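You operate a simulated robot arm through the tools that you are given. There is no shell and no other tool.

The job below is to be done with a simulated robot arm. You get a single attempt, and the scene is never put back.

Task
Put things in order on the top of the finishing bench. At the end: the yellow ring gauge stands on top of the green pie in its dish; the green tamper stands where the yellow ring gauge stood; the yellow lemon half from the top of the finishing bench stands on top of the dotted transfer sheet; the small green cake stands where the green tamper stood; whatever was shut is shut again. Leave all else as you found it, and nothing knocked over.

Only the result counts: the job must be done as asked and must still hold three seconds after the hand-in. Knocking over, shifting, dropping, spilling or breaking anything else fails it. Flat cloth is picked up by pressing the open fingertips on it (5 to 10 N) and closing them slowly along it; thin cloth reads only 2 to 8 mm in the jaws.

Robot
A 7-joint arm with a two-finger parallel gripper, fixed in place. Base frame: the origin is at the foot of the arm, x ahead of it, y to its left, z up; the work surface is at about z = 850. Readings come in mm, rad, newtons and seconds.
With the tool pointing down near the work surface it reaches from about 100 to 640 mm from the base axis. Its first joint turns from -1.152 to 1.152 rad. Payload 1.57 kg.
Tool frame: the origin (TCP) lies between the finger pads and is the grasp point; the fingertips stand 30 mm ahead of it; z points along the fingers, y is the line along which they close. Largest opening 80 mm; finger width 17, thickness 12; the body of the gripper, 40 by 82 mm, starts 80 mm behind the TCP.
Orientation is that of the tool frame in the base frame, as a unit quaternion [x, y, z, w]. With the fingers straight down and closing along the base's y, the tool's x points along the base's -x, its y along +y and its z along -z.

Tools
- The arm moves only by the tool send_rows. Its arguments are lists of equal length, an entry for each row: "linear": the shift along the tool's x, y, z in mm, a list of three; "dr": the turn, a rotation vector about the tool's x, y, z in rad, a list of three. In form: {"linear": [[tx, ty, tz], ...], "dr": [[ax, ay, az], ...]}. A call has 1 to 20 rows; each row is the pose to reach, as a shift and turn from the pose commanded when the call began, along the tool's axes at that moment. "claw" is the finger opening in mm, from 0 to 80, set as the call begins (left out, the last holds). Rows are played at 5 a second. More than 50 mm and 0.15 rad between two rows, or a gripper value outside its range, and nothing of the call is played. Where a pose cannot be reached the arm comes as near as it can. A force on the tool above 40 N (or 10 N above the force at the start of the call, whichever is more), or a blocked arm, ends the call early, and 0.2 s more pass. The fingers move at their own pace (about 72 mm/s each) and stop on an object; they squeeze with about 27 N. The grip force told is the motor's: it shows also when the fingers shut on nothing. Time passes only in rows, and 0.2 s behind the last, so rows that repeat a pose let the fingers close. The reply holds the time, the measured pose of the TCP, the force on the tool along the base axes, the opening and the grip force, in the units named above and with some noise, with the torque about the TCP (base axes, N m) and any sound that the robot's microphone picked up.
- Cameras (640 x 400 px; columns grow to the right, rows downward): "scene" is fixed at [56.3, 435.9, 1417.8]; the picture's right is [-0.75, -0.66, 0.00], its down [-0.42, 0.47, -0.78] and it looks along [0.51, -0.58, -0.63] (base axes); focal length 314 px, centre (320, 200). "wrist" rides on the gripper at [72, -7, -122] in the tool frame; the picture's right is [0.09, 1.00, 0.00], its down [-0.84, 0.08, -0.54] and it looks along [-0.54, 0.05, 0.84] (tool axes); focal length 238 px, centre (320, 200). There is no depth. A picture from a camera that has moved, and an enlarged one, comes with that camera's place and axes in the base frame and with its lens.
- grab_frame(camera): a new picture of that camera. No time passes.
- enlarge(camera, box): a new picture of the part [left, top, right, bottom] of that camera's present view, enlarged. No time passes.
- finish_job(): hands the job in; it is judged then, once.

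Nothing tells you positions but the pictures and the camera data. Unless the task says otherwise, let go and move clear before handing in.

The tools are called after "Request:" by a JSON object that holds its "api" and its "payload". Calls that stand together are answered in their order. send_rows: Moves the arm, as the interface text tells. Its arguments: {"type":"object","properties":{"linear":{"type":"array","items":{"type":"array","items":{"type":"number"}}},"dr":{"type":"array","items":{"type":"array","items":{"type":"number"}}},"claw":{"type":"number"}},"required":["linear","dr"]} The other tools are called the same way: grab_frame (camera) takes a picture; enlarge (camera, box) takes an enlarged picture of a part of a camera's view; finish_job () hands the job in.

At the start:

```text
t: 0.0
tcp_pos: [455.5, -58.1, 1155.8]
ee_rot: [0.0, 1.0, 0.0, 0.001]
ft_force: [-0.9, 0.7, 0.2]
moment: [-0.01, -0.02, 0.01]
grip_width: 79.8
finger_force: 0.1
```

scene: 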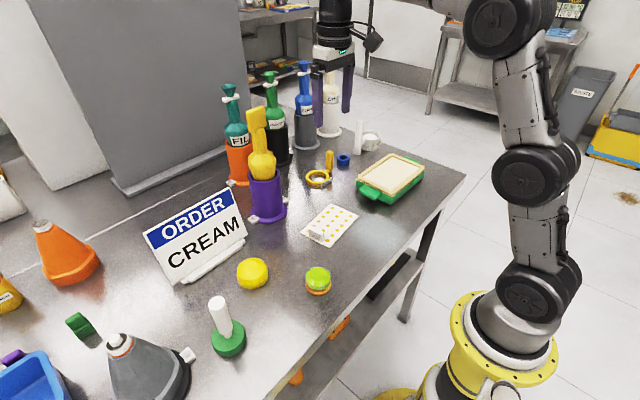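
wrist: 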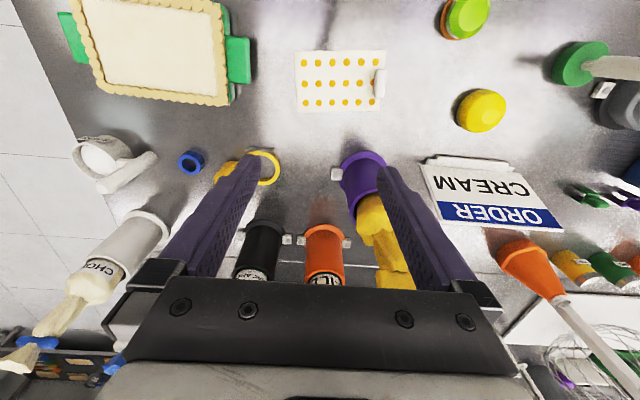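

I see the finishing bench with a green pie dish, yellow ring gauge, dotted sheet, lemon half, small green cake and green tamper. I will take enlarged pictures first to locate everything.

Request:
{"api": "enlarge", "payload": {"camera": "scene", "box": [220, 100, 460, 250]}}

Request:
{"api": "enlarge", "payload": {"camera": "scene", "box": [140, 230, 380, 380]}}

Request:
{"api": "enlarge", "payload": {"camera": "wrist", "box": [40, 0, 400, 225]}}

Request:
{"api": "enlarge", "payload": {"camera": "wrist", "box": [400, 0, 640, 150]}}

```text
2.67 times, centred on (340, 175) of scene
camera zoom: at [56.3, 435.9, 1417.8], right [-0.75, -0.66, 0.0], down [-0.42, 0.47, -0.78], along [0.51, -0.58, -0.63], focal length 837 px, centre (267, 267)
```

zoom: 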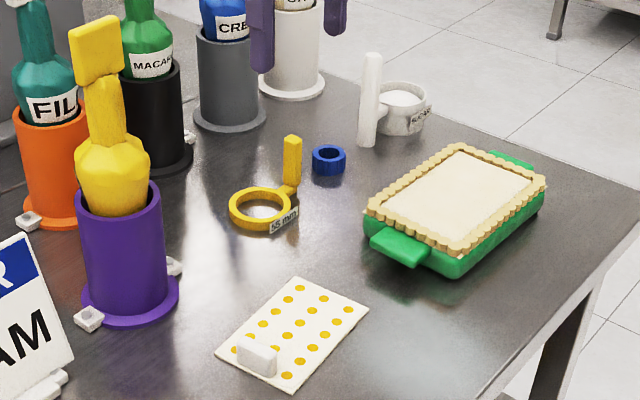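

```text
2.67 times, centred on (260, 305) of scene
camera zoom: at [56.3, 435.9, 1417.8], right [-0.75, -0.66, 0.0], down [-0.42, 0.47, -0.78], along [0.51, -0.58, -0.63], focal length 837 px, centre (480, -80)
```

zoom: 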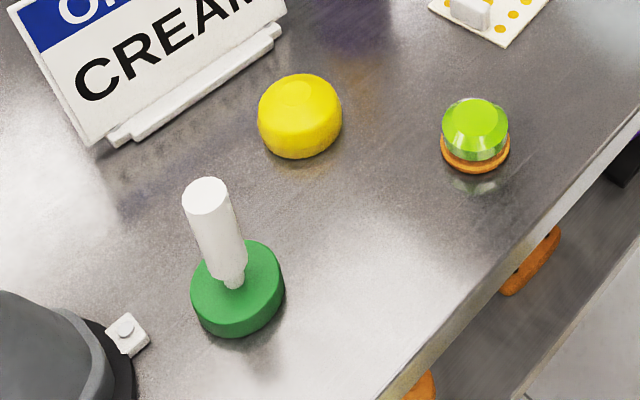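

```text
1.78 times, centred on (220, 112) of wrist
camera zoom: at [383.9, -65.0, 1278.3], right [-0.09, 1.0, 0.0], down [0.84, 0.08, 0.54], along [0.54, 0.05, -0.84], focal length 424 px, centre (498, 356)
```

zoom: 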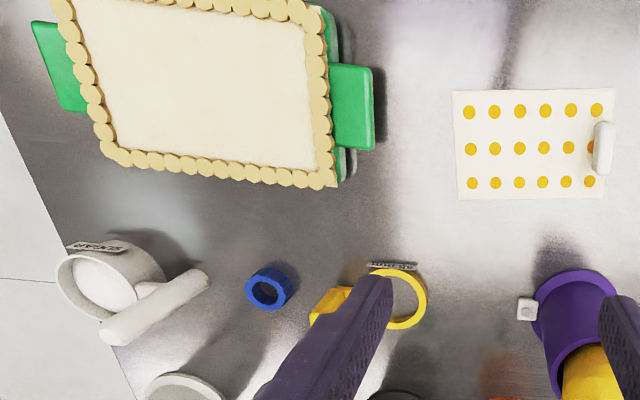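

```text
2.67 times, centred on (520, 75) of wrist
camera zoom: at [383.9, -65.0, 1278.3], right [-0.09, 1.0, 0.0], down [0.84, 0.08, 0.54], along [0.54, 0.05, -0.84], focal length 636 px, centre (-213, 533)
```

zoom: 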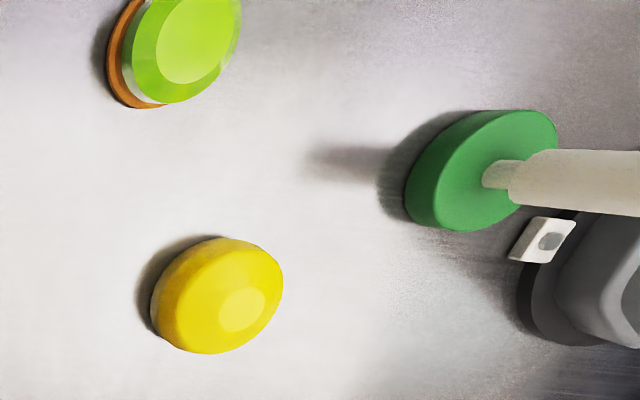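

Everything sits on the steel bench. The ring gauge is near (589, -156) with an upright handle, the pie dish near (405, -295), the sheet near (430, -29), the lemon near (447, 212), the cake near (328, 133) and the tamper near (367, 328). I'll move the wrist camera over the ring gauge for a closer look.

Request:
{"api": "send_rows", "payload": {"linear": [[-20, -18, 23], [-41, -36, 46], [-62, -55, 69], [-83, -73, 92], [-104.5, -92, 116], [-104.5, -92, 116]], "dr": [[0, 0, 0], [0, 0, 0], [0, 0, 0], [0, 0, 0], [0, 0, 0], [0, 0, 0]], "claw": 80}}

Request:
{"api": "grab_frame", "payload": {"camera": "wrist"}}

Request:
{"api": "grab_frame", "payload": {"camera": "scene"}}

```text
t: 1.4
tcp_pos: [558.5, -149.5, 1038.6]
ee_rot: [-0.001, 1.0, 0.0, 0.0]
ft_force: [-0.2, 0.3, 0.3]
moment: [0.01, 0.01, 0.0]
grip_width: 80.1
finger_force: 0.0
```

```text
taken
camera wrist: at [488.6, -157.1, 1160.9], right [-0.09, 1.0, 0.0], down [0.84, 0.08, 0.54], along [0.54, 0.05, -0.84], focal length 238 px, centre (320, 200)
```

wrist: 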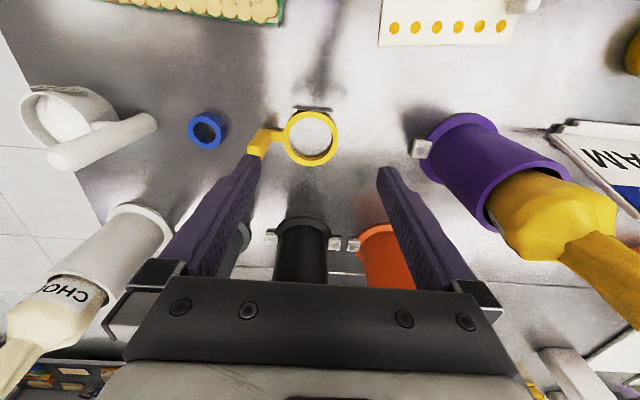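

```text
taken
```

scene: 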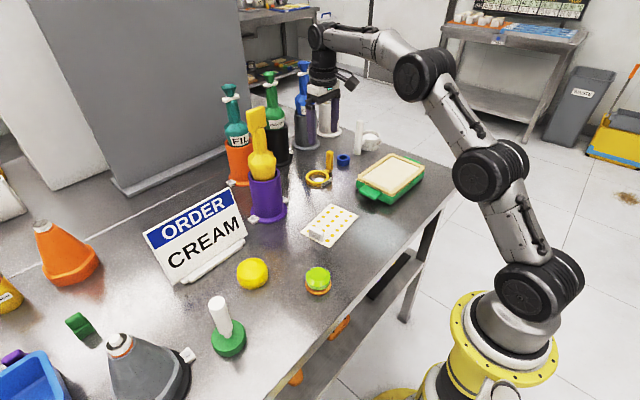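

The ring gauge is now in clear view near the fingers. I'll enlarge it to measure the ring and its handle.

Request:
{"api": "enlarge", "payload": {"camera": "wrist", "box": [180, 80, 380, 205]}}

Request:
{"api": "enlarge", "payload": {"camera": "scene", "box": [290, 135, 370, 200]}}

Request:
{"api": "enlarge", "payload": {"camera": "scene", "box": [290, 250, 350, 300]}}

Request:
{"api": "enlarge", "payload": {"camera": "scene", "box": [350, 140, 450, 210]}}

```text
3.20 times, centred on (280, 142) of wrist
camera zoom: at [488.6, -157.1, 1160.9], right [-0.09, 1.0, 0.0], down [0.84, 0.08, 0.54], along [0.54, 0.05, -0.84], focal length 763 px, centre (448, 384)
```

zoom: 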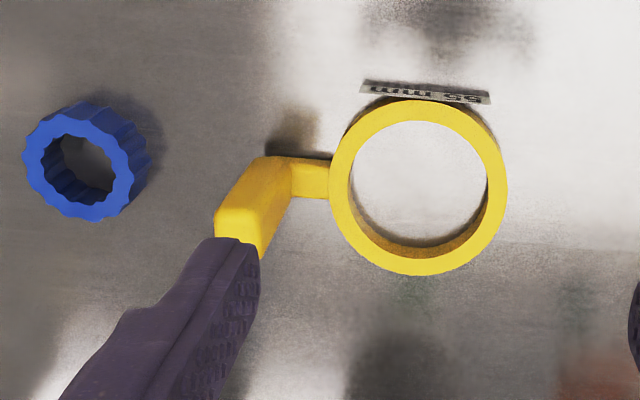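

```text
6.15 times, centred on (330, 168) of scene
camera zoom: at [56.3, 435.9, 1417.8], right [-0.75, -0.66, 0.0], down [-0.42, 0.47, -0.78], along [0.51, -0.58, -0.63], focal length 1931 px, centre (258, 400)
```

zoom: 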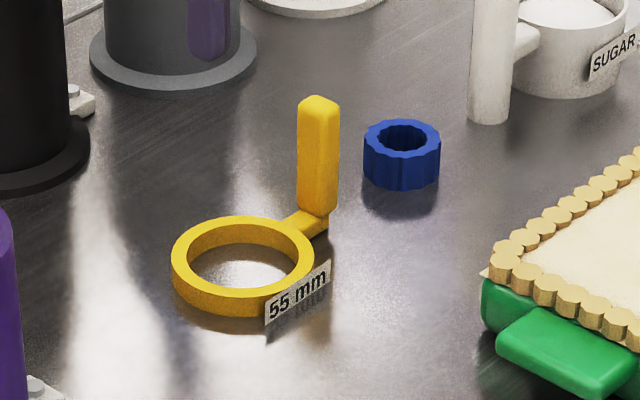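

```text
8.00 times, centred on (320, 275) of scene
camera zoom: at [56.3, 435.9, 1417.8], right [-0.75, -0.66, 0.0], down [-0.42, 0.47, -0.78], along [0.51, -0.58, -0.63], focal length 2510 px, centre (320, -400)
```

zoom: 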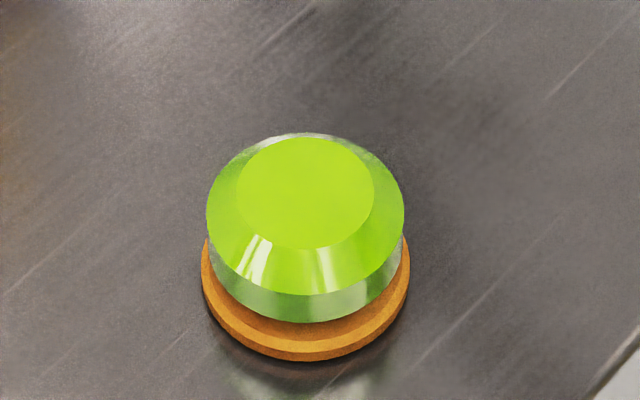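

```text
5.71 times, centred on (400, 175) of scene
camera zoom: at [56.3, 435.9, 1417.8], right [-0.75, -0.66, 0.0], down [-0.42, 0.47, -0.78], along [0.51, -0.58, -0.63], focal length 1793 px, centre (-137, 343)
```

zoom: 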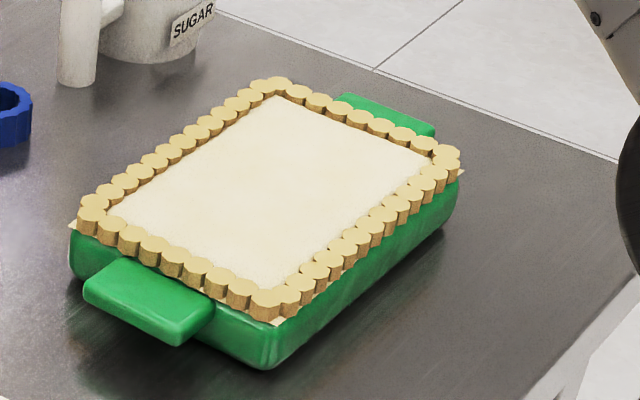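

The ring lies at about (588, -160), and its upright post at about (590, -215) tops out near z 924. Before grasping, I'll look at the pie from above to find its surface and extent.

Request:
{"api": "send_rows", "payload": {"linear": [[26, -30, -4], [52, -60, -8], [78, -90, -12], [104, -120, -16], [130, -150, -20], [130, -150, -20]], "dr": [[0, 0, 0], [0, 0, 0], [0, 0, 0], [0, 0, 0], [0, 0, 0], [0, 0, 0]]}}

Request:
{"api": "grab_frame", "payload": {"camera": "wrist"}}

Request:
{"api": "enlarge", "payload": {"camera": "wrist", "box": [200, 0, 440, 200]}}

```text
t: 2.8
tcp_pos: [429.9, -299.7, 1059.8]
ee_rot: [0.0, 1.0, 0.001, 0.0]
ft_force: [0.2, 0.2, 0.4]
moment: [0.0, 0.01, -0.01]
grip_width: 80.1
finger_force: 0.1
```

```text
taken
camera wrist: at [358.4, -307.2, 1181.9], right [-0.09, 1.0, 0.0], down [0.84, 0.08, 0.54], along [0.54, 0.05, -0.84], focal length 238 px, centre (320, 200)
```

wrist: 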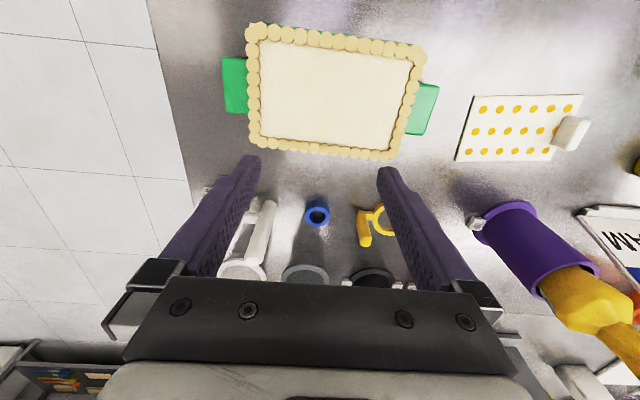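

```text
2.00 times, centred on (320, 100) of wrist
camera zoom: at [358.4, -307.2, 1181.9], right [-0.09, 1.0, 0.0], down [0.84, 0.08, 0.54], along [0.54, 0.05, -0.84], focal length 477 px, centre (320, 400)
```

zoom: 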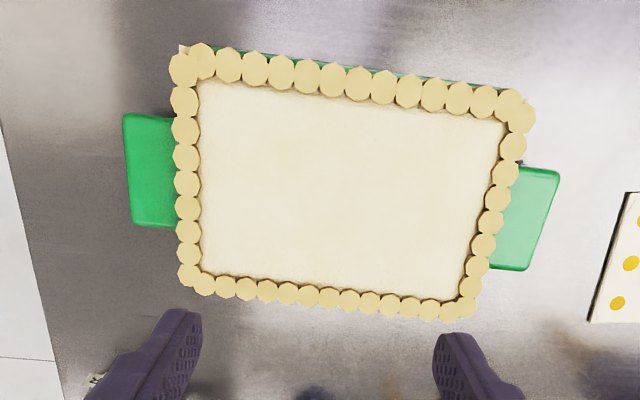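

The pie's flat inner area spans about x 361–458, y -369 to -209, at z of roughly 890, so its centre is near (409, -289). Next I'll hover over the ring gauge's post to check alignment.

Request:
{"api": "send_rows", "payload": {"linear": [[-32, 17, 12], [-64, 34, 24], [-96, 51, 36], [-128, 68, 48], [-160, 85, 60], [-160, 85, 60]], "dr": [[0, 0, 0], [0, 0, 0], [0, 0, 0], [0, 0, 0], [0, 0, 0], [0, 0, 0]], "claw": 60}}

Request:
{"api": "enlarge", "payload": {"camera": "wrist", "box": [200, 50, 440, 200]}}

Request:
{"api": "enlarge", "payload": {"camera": "scene", "box": [270, 80, 390, 200]}}

```text
t: 4.2
tcp_pos: [589.4, -214.4, 999.0]
ee_rot: [0.0, 1.0, 0.0, -0.001]
ft_force: [-0.5, -0.2, 0.4]
moment: [0.0, 0.0, 0.03]
grip_width: 59.8
finger_force: 0.0
```

```text
2.67 times, centred on (320, 125) of wrist
camera zoom: at [519.3, -221.0, 1122.5], right [-0.09, 1.0, 0.0], down [0.84, 0.08, 0.54], along [0.54, 0.05, -0.84], focal length 636 px, centre (320, 400)
```

zoom: 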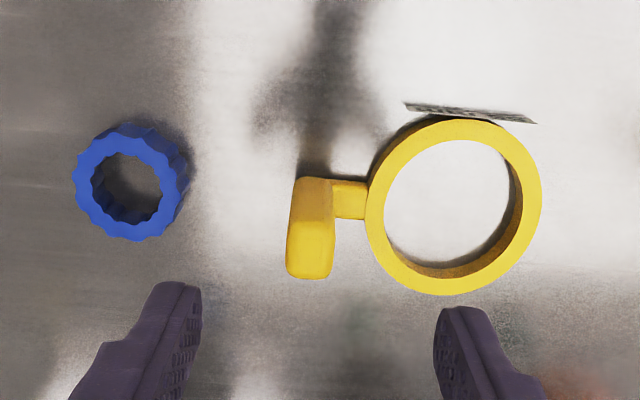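

```text
3.33 times, centred on (330, 140) of scene
camera zoom: at [56.3, 435.9, 1417.8], right [-0.75, -0.66, 0.0], down [-0.42, 0.47, -0.78], along [0.51, -0.58, -0.63], focal length 1046 px, centre (287, 400)
```

zoom: 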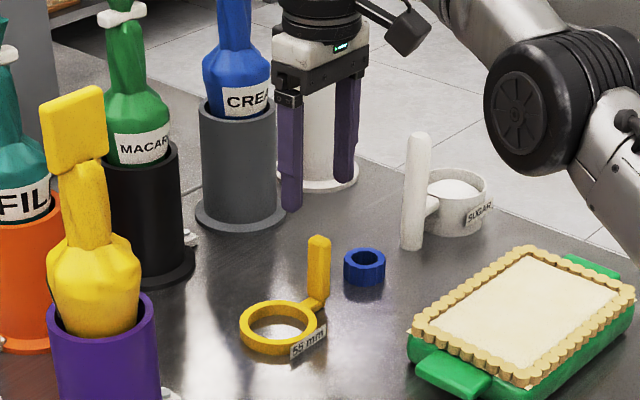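

The post's centre is at about (590, -217.5), some 2.5 mm off my current line. I'll correct that and lower so the pads straddle the upper post.

Request:
{"api": "send_rows", "payload": {"linear": [[0, -2.4, 0], [0, -2.4, 32], [0, -2.4, 64], [0, -2.4, 85], [0, -2.4, 96], [0, -2.4, 96]], "dr": [[0, 0, 0], [0, 0, 0], [0, 0, 0], [0, 0, 0], [0, 0, 0], [0, 0, 0]], "claw": 50}}

Request:
{"api": "grab_frame", "payload": {"camera": "wrist"}}

Request:
{"api": "enlarge", "payload": {"camera": "scene", "box": [270, 80, 390, 200]}}

```text
t: 5.6
tcp_pos: [588.2, -217.5, 903.2]
ee_rot: [0.0, 1.0, -0.001, -0.001]
ft_force: [0.9, -0.4, 0.6]
moment: [-0.02, 0.02, -0.02]
grip_width: 49.9
finger_force: 0.0
```

```text
taken
camera wrist: at [518.5, -224.4, 1025.9], right [-0.09, 1.0, 0.0], down [0.84, 0.08, 0.54], along [0.54, 0.05, -0.84], focal length 238 px, centre (320, 200)
```

wrist: 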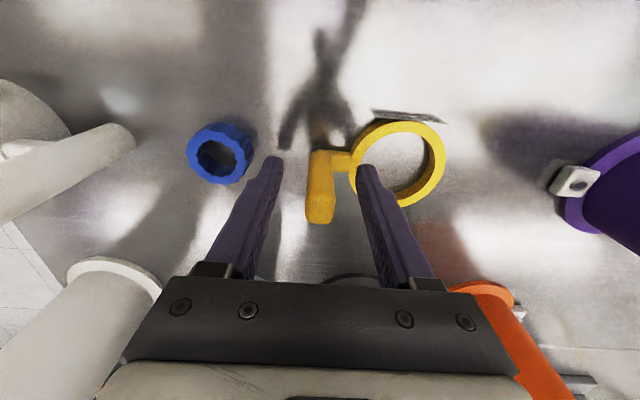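

```text
3.33 times, centred on (330, 140) of scene
camera zoom: at [56.3, 435.9, 1417.8], right [-0.75, -0.66, 0.0], down [-0.42, 0.47, -0.78], along [0.51, -0.58, -0.63], focal length 1046 px, centre (287, 400)
```

zoom: 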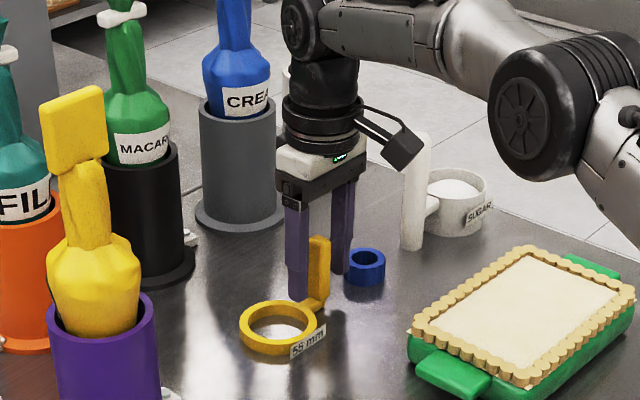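

The post sits centred between the pads, so I'll close on it.

Request:
{"api": "send_rows", "payload": {"linear": [[0, 0, 0], [0, 0, 0], [0, 0, 0], [0, 0, 0], [0, 0, 0]], "dr": [[0, 0, 0], [0, 0, 0], [0, 0, 0], [0, 0, 0], [0, 0, 0]], "claw": 0}}

Request:
{"api": "grab_frame", "payload": {"camera": "wrist"}}

```text
t: 6.8
tcp_pos: [588.6, -217.6, 904.0]
ee_rot: [0.0, 1.0, -0.001, -0.001]
ft_force: [0.8, -0.5, -0.3]
moment: [0.01, -0.01, 0.01]
grip_width: 15.5
finger_force: 27.1
```

```text
taken
camera wrist: at [518.6, -224.4, 1026.1], right [-0.09, 1.0, 0.0], down [0.84, 0.08, 0.54], along [0.54, 0.05, -0.84], focal length 238 px, centre (320, 200)
```

wrist: 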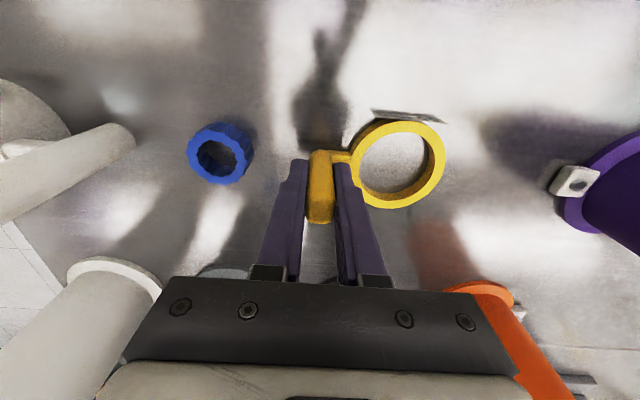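

The grip holds at 15.5 mm. I'll lift gently and check that the gauge hangs straight.

Request:
{"api": "send_rows", "payload": {"linear": [[0, 0, -5], [0, 0, -20], [0, 0, -45], [0, 0, -75], [0, 0, -100], [0, 0, -100]], "dr": [[0, 0, 0], [0, 0, 0], [0, 0, 0], [0, 0, 0], [0, 0, 0], [0, 0, 0]]}}

Request:
{"api": "enlarge", "payload": {"camera": "scene", "box": [270, 60, 430, 210]}}

Request:
{"api": "grab_frame", "payload": {"camera": "wrist"}}

```text
t: 8.2
tcp_pos: [589.5, -218.1, 1004.2]
ee_rot: [0.0, 1.0, 0.0, 0.0]
ft_force: [0.1, -0.3, -1.0]
moment: [-0.05, 0.0, -0.05]
grip_width: 15.3
finger_force: 27.3
```

```text
2.67 times, centred on (350, 135) of scene
camera zoom: at [56.3, 435.9, 1417.8], right [-0.75, -0.66, 0.0], down [-0.42, 0.47, -0.78], along [0.51, -0.58, -0.63], focal length 837 px, centre (240, 373)
```

zoom: 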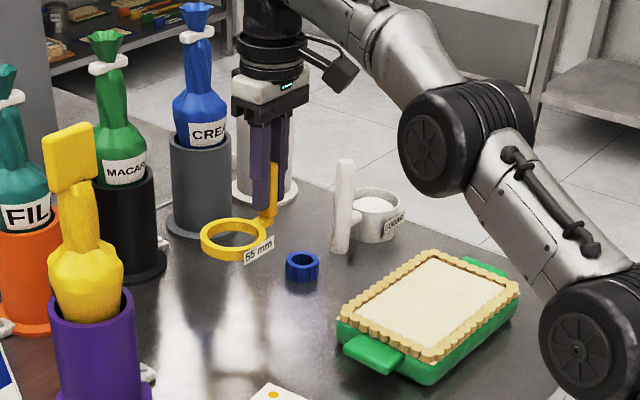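

```text
taken
camera wrist: at [518.2, -225.0, 1126.7], right [-0.09, 1.0, 0.0], down [0.84, 0.08, 0.54], along [0.54, 0.05, -0.84], focal length 238 px, centre (320, 200)
```

wrist: 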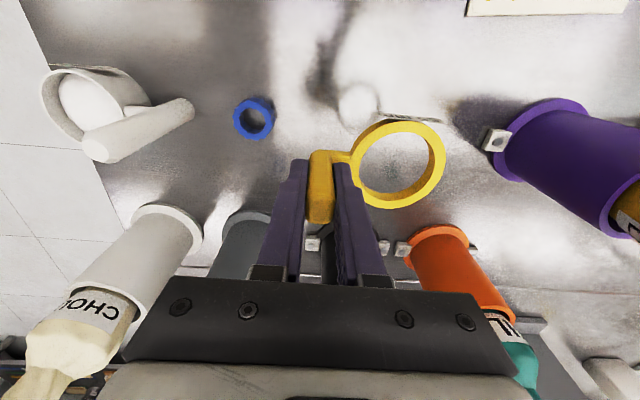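

The gauge is held level. Now I'll carry it over the pie.

Request:
{"api": "send_rows", "payload": {"linear": [[25, -16, 0], [55, -36, 0], [88, -57, 0], [120, -78, 0], [150, -98, 0], [170, -110.5, 0], [177, -115, 0], [177, -115, 0]], "dr": [[0, 0, 0], [0, 0, 0], [0, 0, 0], [0, 0, 0], [0, 0, 0], [0, 0, 0], [0, 0, 0], [0, 0, 0]]}}

Request:
{"api": "enlarge", "payload": {"camera": "scene", "box": [320, 80, 480, 220]}}

Request:
{"api": "grab_frame", "payload": {"camera": "wrist"}}

```text
t: 10.0
tcp_pos: [411.3, -332.9, 1004.4]
ee_rot: [0.0, 1.0, 0.0, 0.0]
ft_force: [1.0, 0.5, 0.2]
moment: [0.0, 0.0, 0.01]
grip_width: 15.2
finger_force: 27.1
```

```text
2.86 times, centred on (400, 150) of scene
camera zoom: at [56.3, 435.9, 1417.8], right [-0.75, -0.66, 0.0], down [-0.42, 0.47, -0.78], along [0.51, -0.58, -0.63], focal length 897 px, centre (91, 343)
```

zoom: 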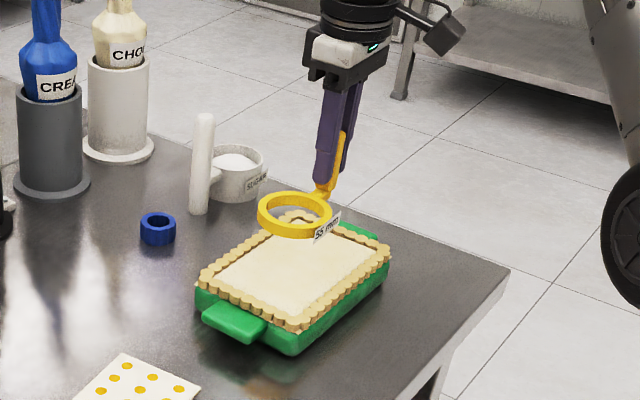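

```text
taken
camera wrist: at [341.4, -339.3, 1126.6], right [-0.09, 1.0, 0.0], down [0.84, 0.08, 0.54], along [0.54, 0.05, -0.84], focal length 238 px, centre (320, 200)
```

wrist: 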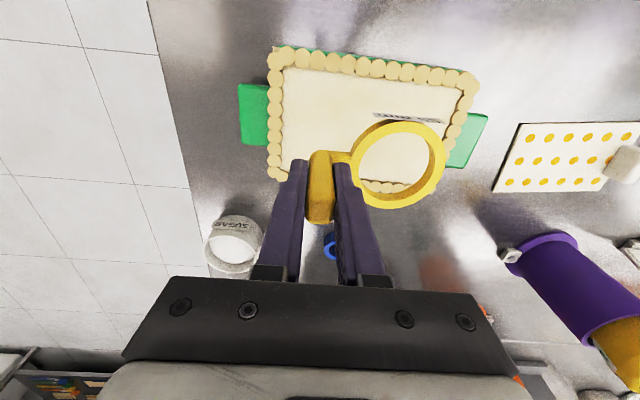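

The ring lies over the pie's flat area with clearance all round. I'll lower it to just above the expected surface and check.

Request:
{"api": "send_rows", "payload": {"linear": [[0, 0, 15], [0, 0, 30], [0, 0, 42], [0, 0, 50], [0, 0, 50]], "dr": [[0, 0, 0], [0, 0, 0], [0, 0, 0], [0, 0, 0], [0, 0, 0]]}}

Request:
{"api": "enlarge", "payload": {"camera": "scene", "box": [340, 110, 440, 210]}}

Request:
{"api": "enlarge", "payload": {"camera": "wrist", "box": [220, 30, 500, 220]}}

```text
t: 11.2
tcp_pos: [412.8, -332.9, 953.5]
ee_rot: [0.0, 1.0, 0.0, -0.001]
ft_force: [-0.5, -0.3, 0.0]
moment: [-0.03, 0.01, -0.05]
grip_width: 15.4
finger_force: 26.7
```

```text
4.00 times, centred on (390, 160) of scene
camera zoom: at [56.3, 435.9, 1417.8], right [-0.75, -0.66, 0.0], down [-0.42, 0.47, -0.78], along [0.51, -0.58, -0.63], focal length 1255 px, centre (40, 360)
```

zoom: 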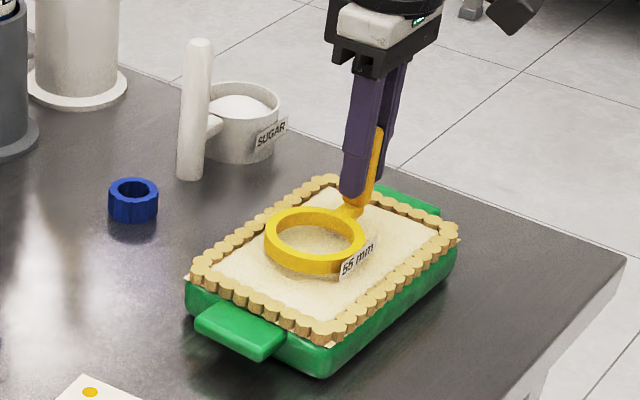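

```text
2.11 times, centred on (360, 125) of wrist
camera zoom: at [341.7, -339.6, 1076.3], right [-0.09, 1.0, 0.0], down [0.84, 0.08, 0.54], along [0.54, 0.05, -0.84], focal length 502 px, centre (236, 358)
```

zoom: 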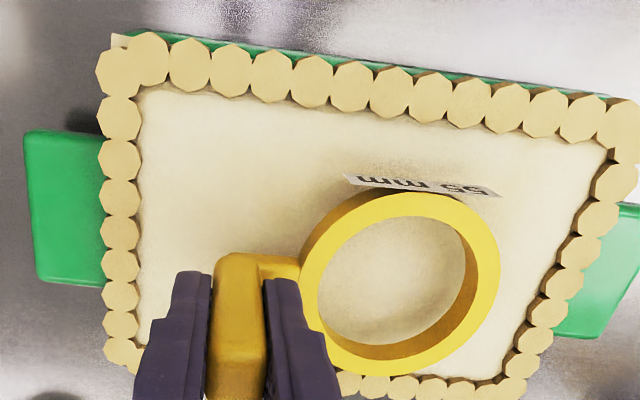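

There is clearance on all sides, and the ring bottom is now near z 900. I'll lower in small steps and watch the force.

Request:
{"api": "send_rows", "payload": {"linear": [[2, 0, 1], [2, 0, 2.5], [2, 0, 4], [2, 0, 5.5], [2, 0, 7], [2, 0, 7]], "dr": [[0, 0, 0], [0, 0, 0], [0, 0, 0], [0, 0, 0], [0, 0, 0], [0, 0, 0]]}}

Request:
{"api": "enlarge", "payload": {"camera": "scene", "box": [370, 140, 450, 200]}}

```text
t: 12.6
tcp_pos: [410.4, -331.7, 947.4]
ee_rot: [0.0, 1.0, 0.0, 0.0]
ft_force: [-0.2, 0.2, -1.3]
moment: [-0.03, -0.03, 0.03]
grip_width: 15.5
finger_force: 26.1
```

```text
6.67 times, centred on (410, 170) of scene
camera zoom: at [56.3, 435.9, 1417.8], right [-0.75, -0.66, 0.0], down [-0.42, 0.47, -0.78], along [0.51, -0.58, -0.63], focal length 2092 px, centre (-280, 400)
```

zoom: 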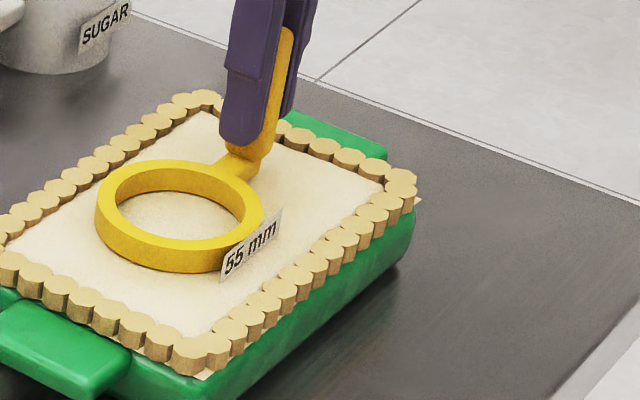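

The gauge is still free of the surface, or nearly touching it. I'll continue in 1 mm steps.

Request:
{"api": "send_rows", "payload": {"linear": [[0, 0, 1], [0, 0, 2], [0, 0, 3], [0, 0, 3]], "dr": [[0, 0, 0], [0, 0, 0], [0, 0, 0], [0, 0, 0]]}}

Request:
{"api": "enlarge", "payload": {"camera": "scene", "box": [370, 140, 450, 200]}}

```text
t: 13.6
tcp_pos: [411.0, -332.4, 945.1]
ee_rot: [0.0, 1.0, -0.001, 0.001]
ft_force: [-5.2, 1.0, 12.1]
moment: [0.32, 0.36, 0.03]
grip_width: 15.4
finger_force: 27.1
```

```text
6.67 times, centred on (410, 170) of scene
camera zoom: at [56.1, 436.0, 1417.7], right [-0.75, -0.66, 0.0], down [-0.42, 0.47, -0.78], along [0.51, -0.58, -0.63], focal length 2092 px, centre (-280, 400)
```

zoom: 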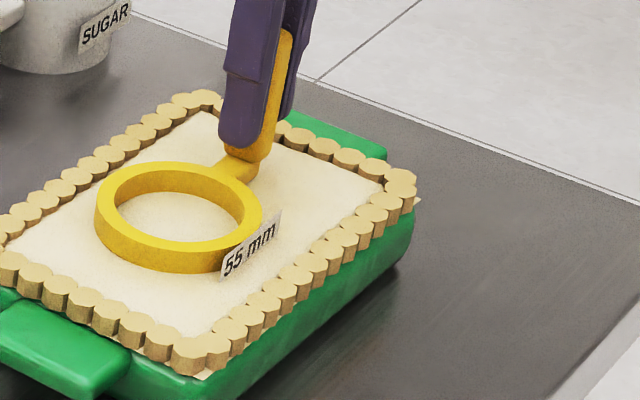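

Contact is firm at 12 N, with the pie surface at about z 891. I'll ease up slightly, then open and rise clear.

Request:
{"api": "send_rows", "payload": {"linear": [[0, 0, -1], [0, 0, -1]], "dr": [[0, 0, 0], [0, 0, 0]]}}

Request:
{"api": "send_rows", "payload": {"linear": [[0, 0, 0], [0, 0, 0], [0, 0, 0]], "dr": [[0, 0, 0], [0, 0, 0], [0, 0, 0]], "claw": 36}}

Request:
{"api": "grab_frame", "payload": {"camera": "wrist"}}

Request:
{"api": "enlarge", "payload": {"camera": "scene", "box": [370, 140, 450, 200]}}

```text
t: 14.2
tcp_pos: [411.9, -333.3, 945.4]
ee_rot: [0.0, 1.0, -0.002, 0.002]
ft_force: [-0.1, -2.6, 9.9]
moment: [0.17, 0.19, 0.05]
grip_width: 15.6
finger_force: 27.4
```

```text
t: 15.0
tcp_pos: [410.6, -332.4, 944.9]
ee_rot: [0.0, 1.0, 0.0, 0.0]
ft_force: [0.4, 0.1, -0.2]
moment: [-0.03, -0.03, 0.0]
grip_width: 36.3
finger_force: 0.0
```

```text
taken
camera wrist: at [339.7, -339.1, 1067.1], right [-0.09, 1.0, 0.0], down [0.84, 0.08, 0.54], along [0.54, 0.05, -0.84], focal length 238 px, centre (320, 200)
```

wrist: 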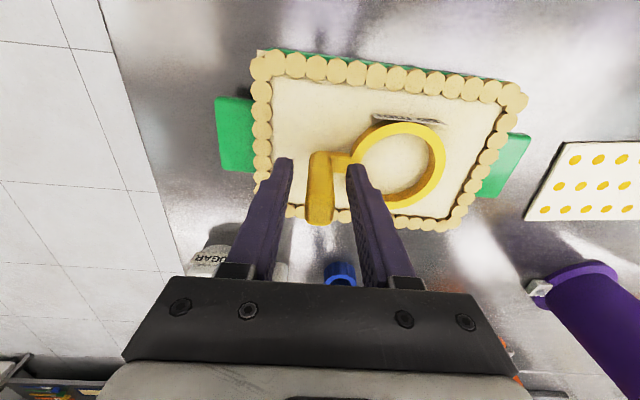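

```text
6.67 times, centred on (410, 170) of scene
camera zoom: at [56.3, 435.9, 1417.8], right [-0.75, -0.66, 0.0], down [-0.42, 0.47, -0.78], along [0.51, -0.58, -0.63], focal length 2092 px, centre (-280, 400)
```

zoom: 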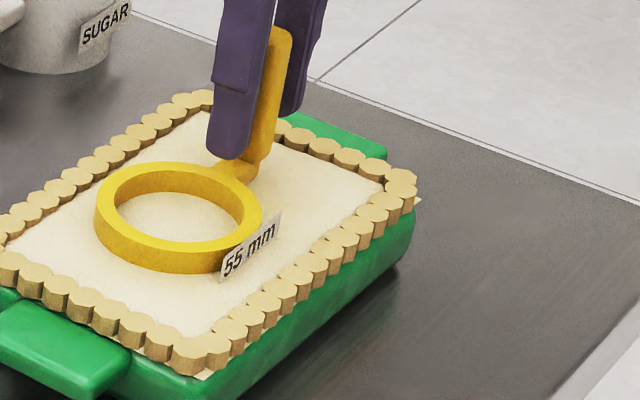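

The ring gauge stands on the pie, free of the fingers. I'll rise straight up and move across to look at the tamper.

Request:
{"api": "send_rows", "payload": {"linear": [[0, 0, -25], [0, 0, -65], [0, 0, -105], [0, 0, -135], [0, 0, -135]], "dr": [[0, 0, 0], [0, 0, 0], [0, 0, 0], [0, 0, 0], [0, 0, 0]]}}

Request:
{"api": "send_rows", "payload": {"linear": [[1, 20, 0], [2, 55, 0], [3, 95, 0], [4, 135, 0], [5, 178, 0], [6, 221, 0], [7, 264, 0], [8, 307, 0], [8, 350, 0], [9, 393, 0], [9, 436, 0], [10, 479, 0], [10, 522, 0], [11, 565, 0], [11, 605, 0], [11, 635, 0], [11, 650, 0], [11, 652.5, 0], [11, 652.5, 0]], "dr": [[0, 0, 0], [0, 0, 0], [0, 0, 0], [0, 0, 0], [0, 0, 0], [0, 0, 0], [0, 0, 0], [0, 0, 0], [0, 0, 0], [0, 0, 0], [0, 0, 0], [0, 0, 0], [0, 0, 0], [0, 0, 0], [0, 0, 0], [0, 0, 0], [0, 0, 0], [0, 0, 0], [0, 0, 0]], "claw": 80}}

Request:
{"api": "grab_frame", "payload": {"camera": "wrist"}}

Request:
{"api": "grab_frame", "payload": {"camera": "scene"}}

```text
t: 16.2
tcp_pos: [409.5, -333.2, 1080.6]
ee_rot: [0.001, 1.0, 0.0, -0.001]
ft_force: [0.7, 0.3, 0.3]
moment: [0.0, 0.02, -0.05]
grip_width: 36.2
finger_force: 0.0
```

```text
t: 20.2
tcp_pos: [399.0, 319.4, 1079.3]
ee_rot: [-0.001, 1.0, 0.0, 0.0]
ft_force: [-0.3, -0.1, 0.1]
moment: [0.02, 0.02, 0.01]
grip_width: 80.1
finger_force: 0.1
```

```text
taken
camera wrist: at [328.1, 313.7, 1202.2], right [-0.09, 1.0, 0.0], down [0.84, 0.08, 0.54], along [0.54, 0.05, -0.84], focal length 238 px, centre (320, 200)
```

wrist: 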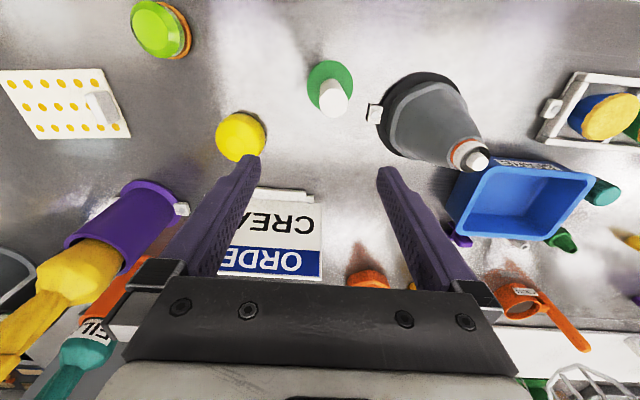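

```text
taken
```

scene: 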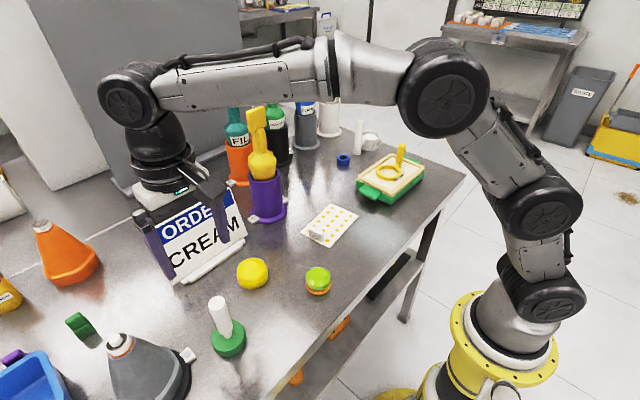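

The tamper, cake and lemon are visible. I'll enlarge to fix their places.

Request:
{"api": "enlarge", "payload": {"camera": "wrist", "box": [250, 30, 410, 150]}}

Request:
{"api": "enlarge", "payload": {"camera": "wrist", "box": [100, 0, 280, 170]}}

Request:
{"api": "enlarge", "payload": {"camera": "wrist", "box": [360, 50, 640, 250]}}

Request:
{"api": "enlarge", "payload": {"camera": "scene", "box": [190, 280, 270, 370]}}

```text
3.33 times, centred on (330, 90) of wrist
camera zoom: at [328.1, 313.7, 1202.2], right [-0.09, 1.0, 0.0], down [0.84, 0.08, 0.54], along [0.54, 0.05, -0.84], focal length 794 px, centre (287, 567)
```

zoom: 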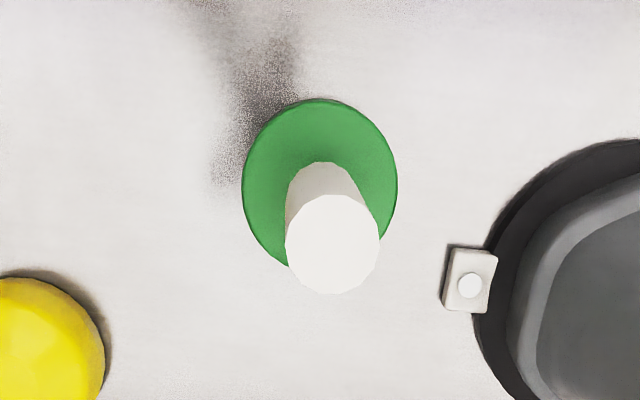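

```text
2.35 times, centred on (190, 85) of wrist
camera zoom: at [328.1, 313.7, 1202.2], right [-0.09, 1.0, 0.0], down [0.84, 0.08, 0.54], along [0.54, 0.05, -0.84], focal length 561 px, centre (626, 471)
```

zoom: 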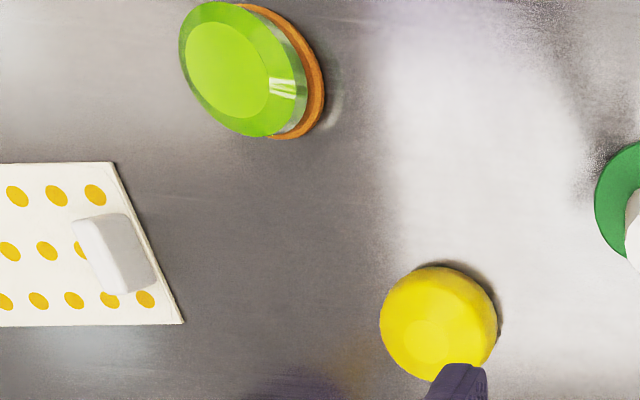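

```text
2.00 times, centred on (500, 150) of wrist
camera zoom: at [328.1, 313.7, 1202.2], right [-0.09, 1.0, 0.0], down [0.84, 0.08, 0.54], along [0.54, 0.05, -0.84], focal length 477 px, centre (-40, 300)
```

zoom: 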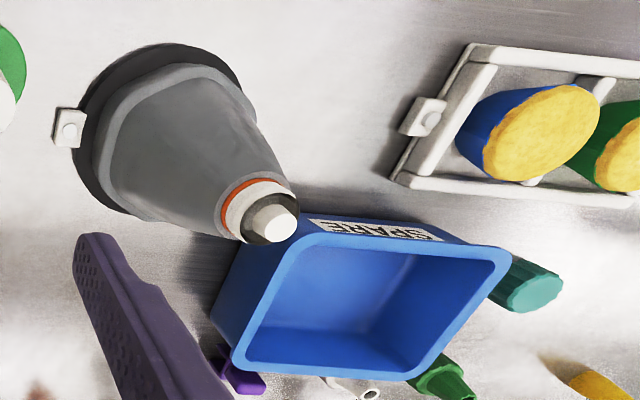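

```text
4.44 times, centred on (230, 325) of scene
camera zoom: at [56.3, 435.9, 1417.8], right [-0.75, -0.66, 0.0], down [-0.42, 0.47, -0.78], along [0.51, -0.58, -0.63], focal length 1395 px, centre (720, -356)
```

zoom: 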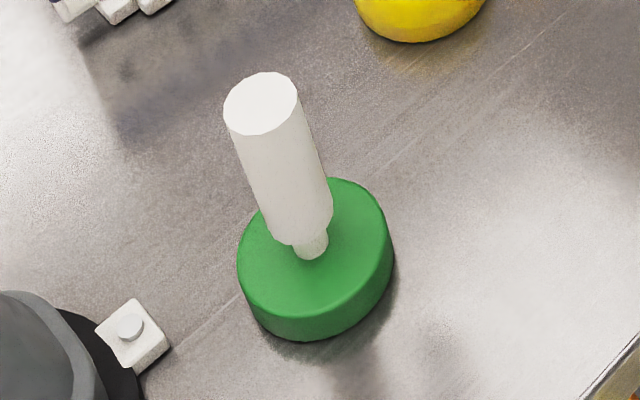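

The tamper's axis is at about (367, 330), with a 24 mm handle up to roughly z 975. I'll align over it and look again before lowering.

Request:
{"api": "send_rows", "payload": {"linear": [[16, 5, 0], [32.5, 10, 0], [32.5, 10, 20], [32.5, 10, 40], [32.5, 10, 50], [32.5, 10, 50]], "dr": [[0, 0, 0], [0, 0, 0], [0, 0, 0], [0, 0, 0], [0, 0, 0], [0, 0, 0]], "claw": 64}}

Request:
{"api": "enlarge", "payload": {"camera": "wrist", "box": [220, 50, 420, 200]}}

Request:
{"api": "enlarge", "payload": {"camera": "scene", "box": [150, 200, 310, 370]}}

```text
t: 21.6
tcp_pos: [367.3, 328.7, 1028.3]
ee_rot: [0.0, 1.0, 0.001, 0.0]
ft_force: [-0.6, -0.6, -0.4]
moment: [-0.01, 0.02, 0.0]
grip_width: 64.1
finger_force: 0.1
```

```text
2.67 times, centred on (320, 125) of wrist
camera zoom: at [295.5, 323.1, 1151.8], right [-0.09, 1.0, 0.0], down [0.84, 0.08, 0.54], along [0.54, 0.05, -0.84], focal length 636 px, centre (320, 400)
```

zoom: 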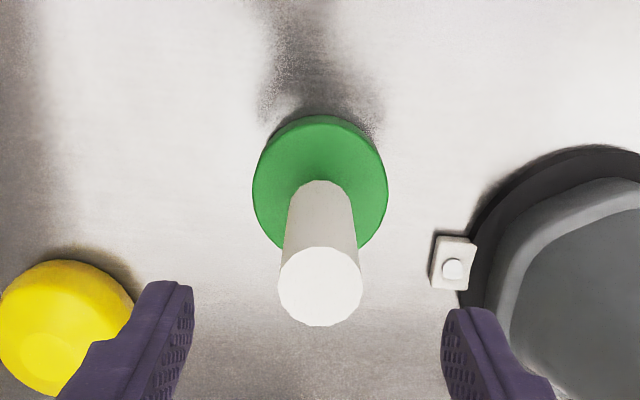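

```text
2.35 times, centred on (230, 285) of scene
camera zoom: at [56.3, 435.9, 1417.8], right [-0.75, -0.66, 0.0], down [-0.42, 0.47, -0.78], along [0.51, -0.58, -0.63], focal length 738 px, centre (532, 0)
```

zoom: 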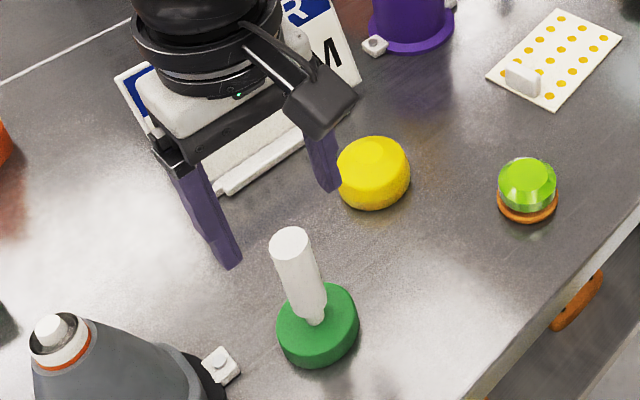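

The handle is centred between the fingers. I'll lower to grip its upper part at z 945 and close.

Request:
{"api": "send_rows", "payload": {"linear": [[0, 0, 20], [0, 0, 45], [0, 0, 70], [0, 0, 85], [0, 0, 85]], "dr": [[0, 0, 0], [0, 0, 0], [0, 0, 0], [0, 0, 0], [0, 0, 0]]}}

Request:
{"api": "grab_frame", "payload": {"camera": "wrist"}}

Request:
{"api": "enlarge", "payload": {"camera": "scene", "box": [150, 200, 310, 370]}}

```text
t: 22.8
tcp_pos: [366.0, 329.9, 943.7]
ee_rot: [0.0, 1.0, 0.0, 0.0]
ft_force: [0.3, -1.1, -0.2]
moment: [0.01, 0.01, 0.04]
grip_width: 64.0
finger_force: 0.0
```

```text
taken
camera wrist: at [295.1, 322.9, 1067.0], right [-0.09, 1.0, 0.0], down [0.84, 0.08, 0.54], along [0.54, 0.05, -0.84], focal length 238 px, centre (320, 200)
```

wrist: 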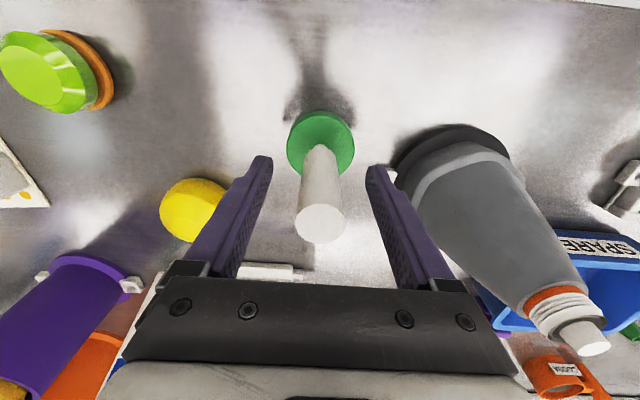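

```text
2.35 times, centred on (230, 285) of scene
camera zoom: at [56.3, 435.9, 1417.8], right [-0.75, -0.66, 0.0], down [-0.42, 0.47, -0.78], along [0.51, -0.58, -0.63], focal length 738 px, centre (532, 0)
```

zoom: 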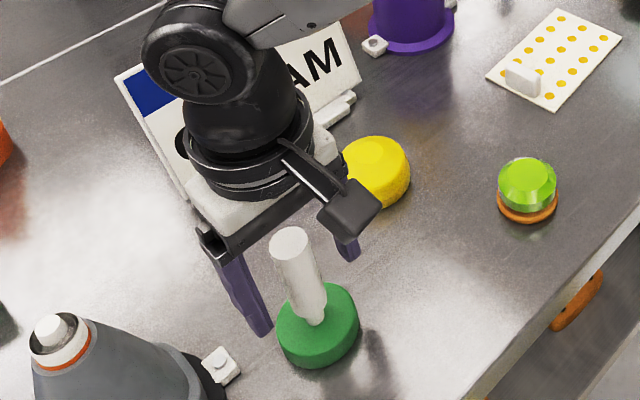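

The handle is well centred at (367, 330), so I'll close on it.

Request:
{"api": "send_rows", "payload": {"linear": [[0, 0, 0], [0, 0, 0], [0, 0, 0], [0, 0, 0], [0, 0, 0]], "dr": [[0, 0, 0], [0, 0, 0], [0, 0, 0], [0, 0, 0], [0, 0, 0]], "claw": 0}}

Request:
{"api": "send_rows", "payload": {"linear": [[0, 0, -4], [0, 0, -20], [0, 0, -50], [0, 0, -85], [0, 0, -110], [0, 0, -110]], "dr": [[0, 0, 0], [0, 0, 0], [0, 0, 0], [0, 0, 0], [0, 0, 0], [0, 0, 0]]}}

Request:
{"api": "grab_frame", "payload": {"camera": "wrist"}}

Request:
{"api": "grab_frame", "payload": {"camera": "scene"}}

```text
t: 24.0
tcp_pos: [366.7, 329.5, 946.2]
ee_rot: [0.0, 1.0, 0.001, 0.0]
ft_force: [0.2, 0.9, -0.1]
moment: [0.02, -0.03, -0.04]
grip_width: 25.5
finger_force: 26.9
```

```text
t: 25.4
tcp_pos: [365.7, 329.3, 1055.2]
ee_rot: [0.0, 1.0, 0.0, 0.0]
ft_force: [0.1, 0.0, -1.7]
moment: [0.01, 0.0, 0.01]
grip_width: 25.4
finger_force: 27.2
```

```text
taken
camera wrist: at [295.1, 323.2, 1177.1], right [-0.09, 1.0, 0.0], down [0.84, 0.08, 0.54], along [0.54, 0.05, -0.84], focal length 238 px, centre (320, 200)
```

wrist: 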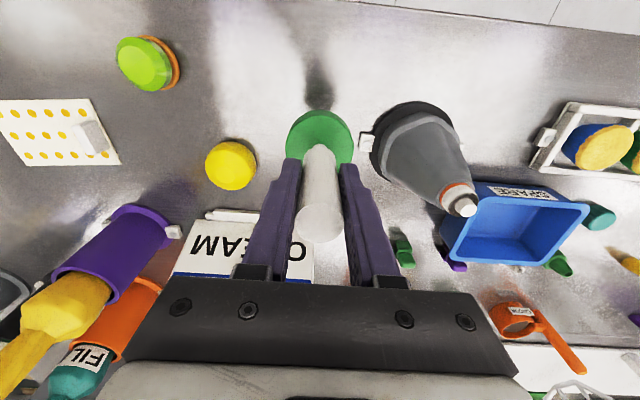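

```text
taken
```

scene: 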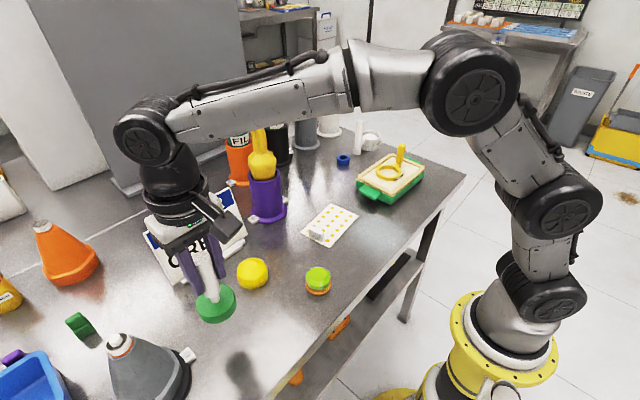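

The tamper is lifted level, with its old footprint centred at (367, 330). I'll carry it along x≈400, clear of the purple container, towards the ring gauge's old place.

Request:
{"api": "send_rows", "payload": {"linear": [[-1, -15, 0], [-3, -45, 0], [-6, -85, 0], [-9, -128, 0], [-12, -171, 0], [-15, -214, 0], [-18, -257, 0], [-21, -300, 0], [-24, -343, 0], [-27, -386, 0], [-30, -428, 0], [-32, -463, 0], [-32.5, -484, 0], [-32.5, -490, 0], [-32.5, -490, 0]], "dr": [[0, 0, 0], [0, 0, 0], [0, 0, 0], [0, 0, 0], [0, 0, 0], [0, 0, 0], [0, 0, 0], [0, 0, 0], [0, 0, 0], [0, 0, 0], [0, 0, 0], [0, 0, 0], [0, 0, 0], [0, 0, 0], [0, 0, 0]]}}

Request:
{"api": "send_rows", "payload": {"linear": [[-15, 0, 0], [-45, 0, 0], [-85, 0, 0], [-125, 0, 0], [-160, 0, 0], [-180, 0, 0], [-187.5, 0, 0], [-187.5, 0, 0]], "dr": [[0, 0, 0], [0, 0, 0], [0, 0, 0], [0, 0, 0], [0, 0, 0], [0, 0, 0], [0, 0, 0], [0, 0, 0]]}}

Request:
{"api": "grab_frame", "payload": {"camera": "wrist"}}

Request:
{"api": "grab_frame", "payload": {"camera": "scene"}}

```text
t: 28.6
tcp_pos: [400.0, -159.7, 1054.5]
ee_rot: [-0.001, 1.0, 0.0, 0.0]
ft_force: [0.5, -0.4, -1.3]
moment: [0.02, 0.0, 0.0]
grip_width: 25.4
finger_force: 27.2
```

```text
t: 30.4
tcp_pos: [587.1, -159.1, 1052.9]
ee_rot: [-0.001, 1.0, 0.0, 0.0]
ft_force: [0.3, -0.7, -1.0]
moment: [-0.03, 0.03, -0.01]
grip_width: 25.2
finger_force: 27.4
```

```text
taken
camera wrist: at [516.5, -166.1, 1176.8], right [-0.09, 1.0, 0.0], down [0.84, 0.08, 0.54], along [0.54, 0.05, -0.84], focal length 238 px, centre (320, 200)
```

wrist: 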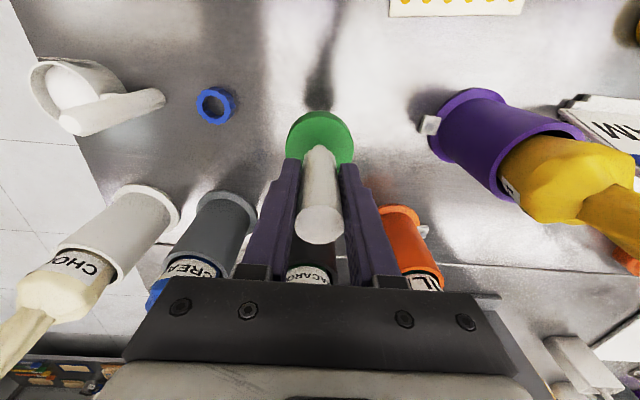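

```text
taken
```

scene: 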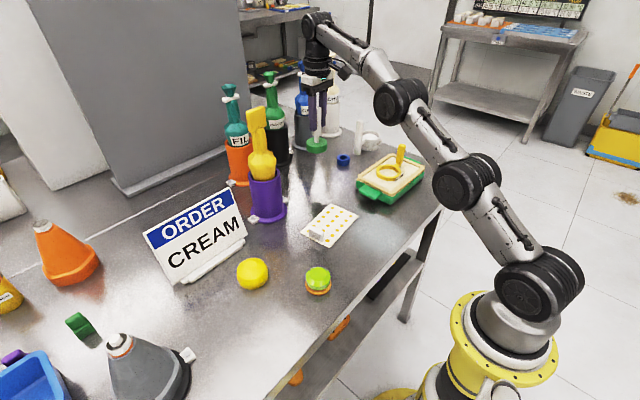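

The tamper hangs over the old ring spot. I'll lower it to about 6 mm above the bench first.

Request:
{"api": "send_rows", "payload": {"linear": [[0, -3, 15], [0, -3, 45], [0, -3, 75], [0, -3, 95], [0, -3, 104], [0, -3, 104]], "dr": [[0, 0, 0], [0, 0, 0], [0, 0, 0], [0, 0, 0], [0, 0, 0], [0, 0, 0]]}}

Request:
{"api": "enlarge", "payload": {"camera": "scene", "box": [270, 80, 390, 200]}}

Request:
{"api": "grab_frame", "payload": {"camera": "wrist"}}

```text
t: 31.8
tcp_pos: [587.6, -163.2, 950.7]
ee_rot: [0.0, 1.0, 0.0, 0.0]
ft_force: [0.1, -0.5, -1.8]
moment: [-0.03, 0.03, -0.02]
grip_width: 25.4
finger_force: 26.9
```

```text
3.33 times, centred on (330, 140) of scene
camera zoom: at [56.3, 435.9, 1417.8], right [-0.75, -0.66, 0.0], down [-0.42, 0.47, -0.78], along [0.51, -0.58, -0.63], focal length 1046 px, centre (287, 400)
```

zoom: 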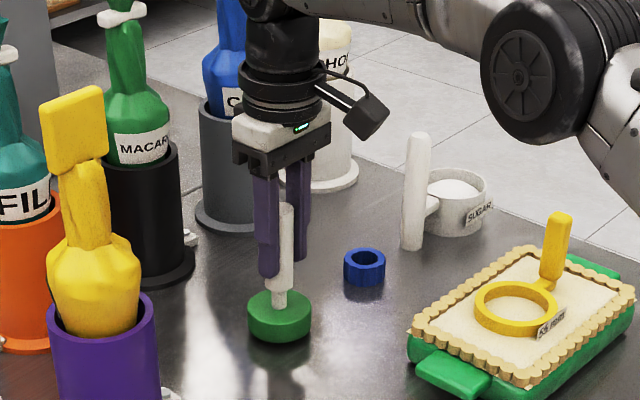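

```text
taken
camera wrist: at [516.1, -169.8, 1072.7], right [-0.09, 1.0, 0.0], down [0.84, 0.08, 0.54], along [0.54, 0.05, -0.84], focal length 238 px, centre (320, 200)
```

wrist: 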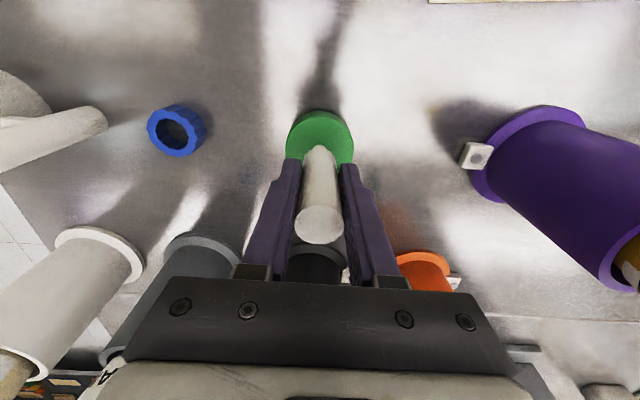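

The tamper is over the spot where the ring was. Now 1 mm steps down to contact.

Request:
{"api": "send_rows", "payload": {"linear": [[0, 0, 1.5], [0, 0, 3], [0, 0, 4], [0, 0, 5], [0, 0, 5]], "dr": [[0, 0, 0], [0, 0, 0], [0, 0, 0], [0, 0, 0], [0, 0, 0]]}}

```text
t: 33.0
tcp_pos: [586.4, -163.3, 945.6]
ee_rot: [0.0, 1.0, 0.0, -0.001]
ft_force: [0.3, -0.1, -0.5]
moment: [0.05, 0.03, 0.01]
grip_width: 25.3
finger_force: 26.6
```

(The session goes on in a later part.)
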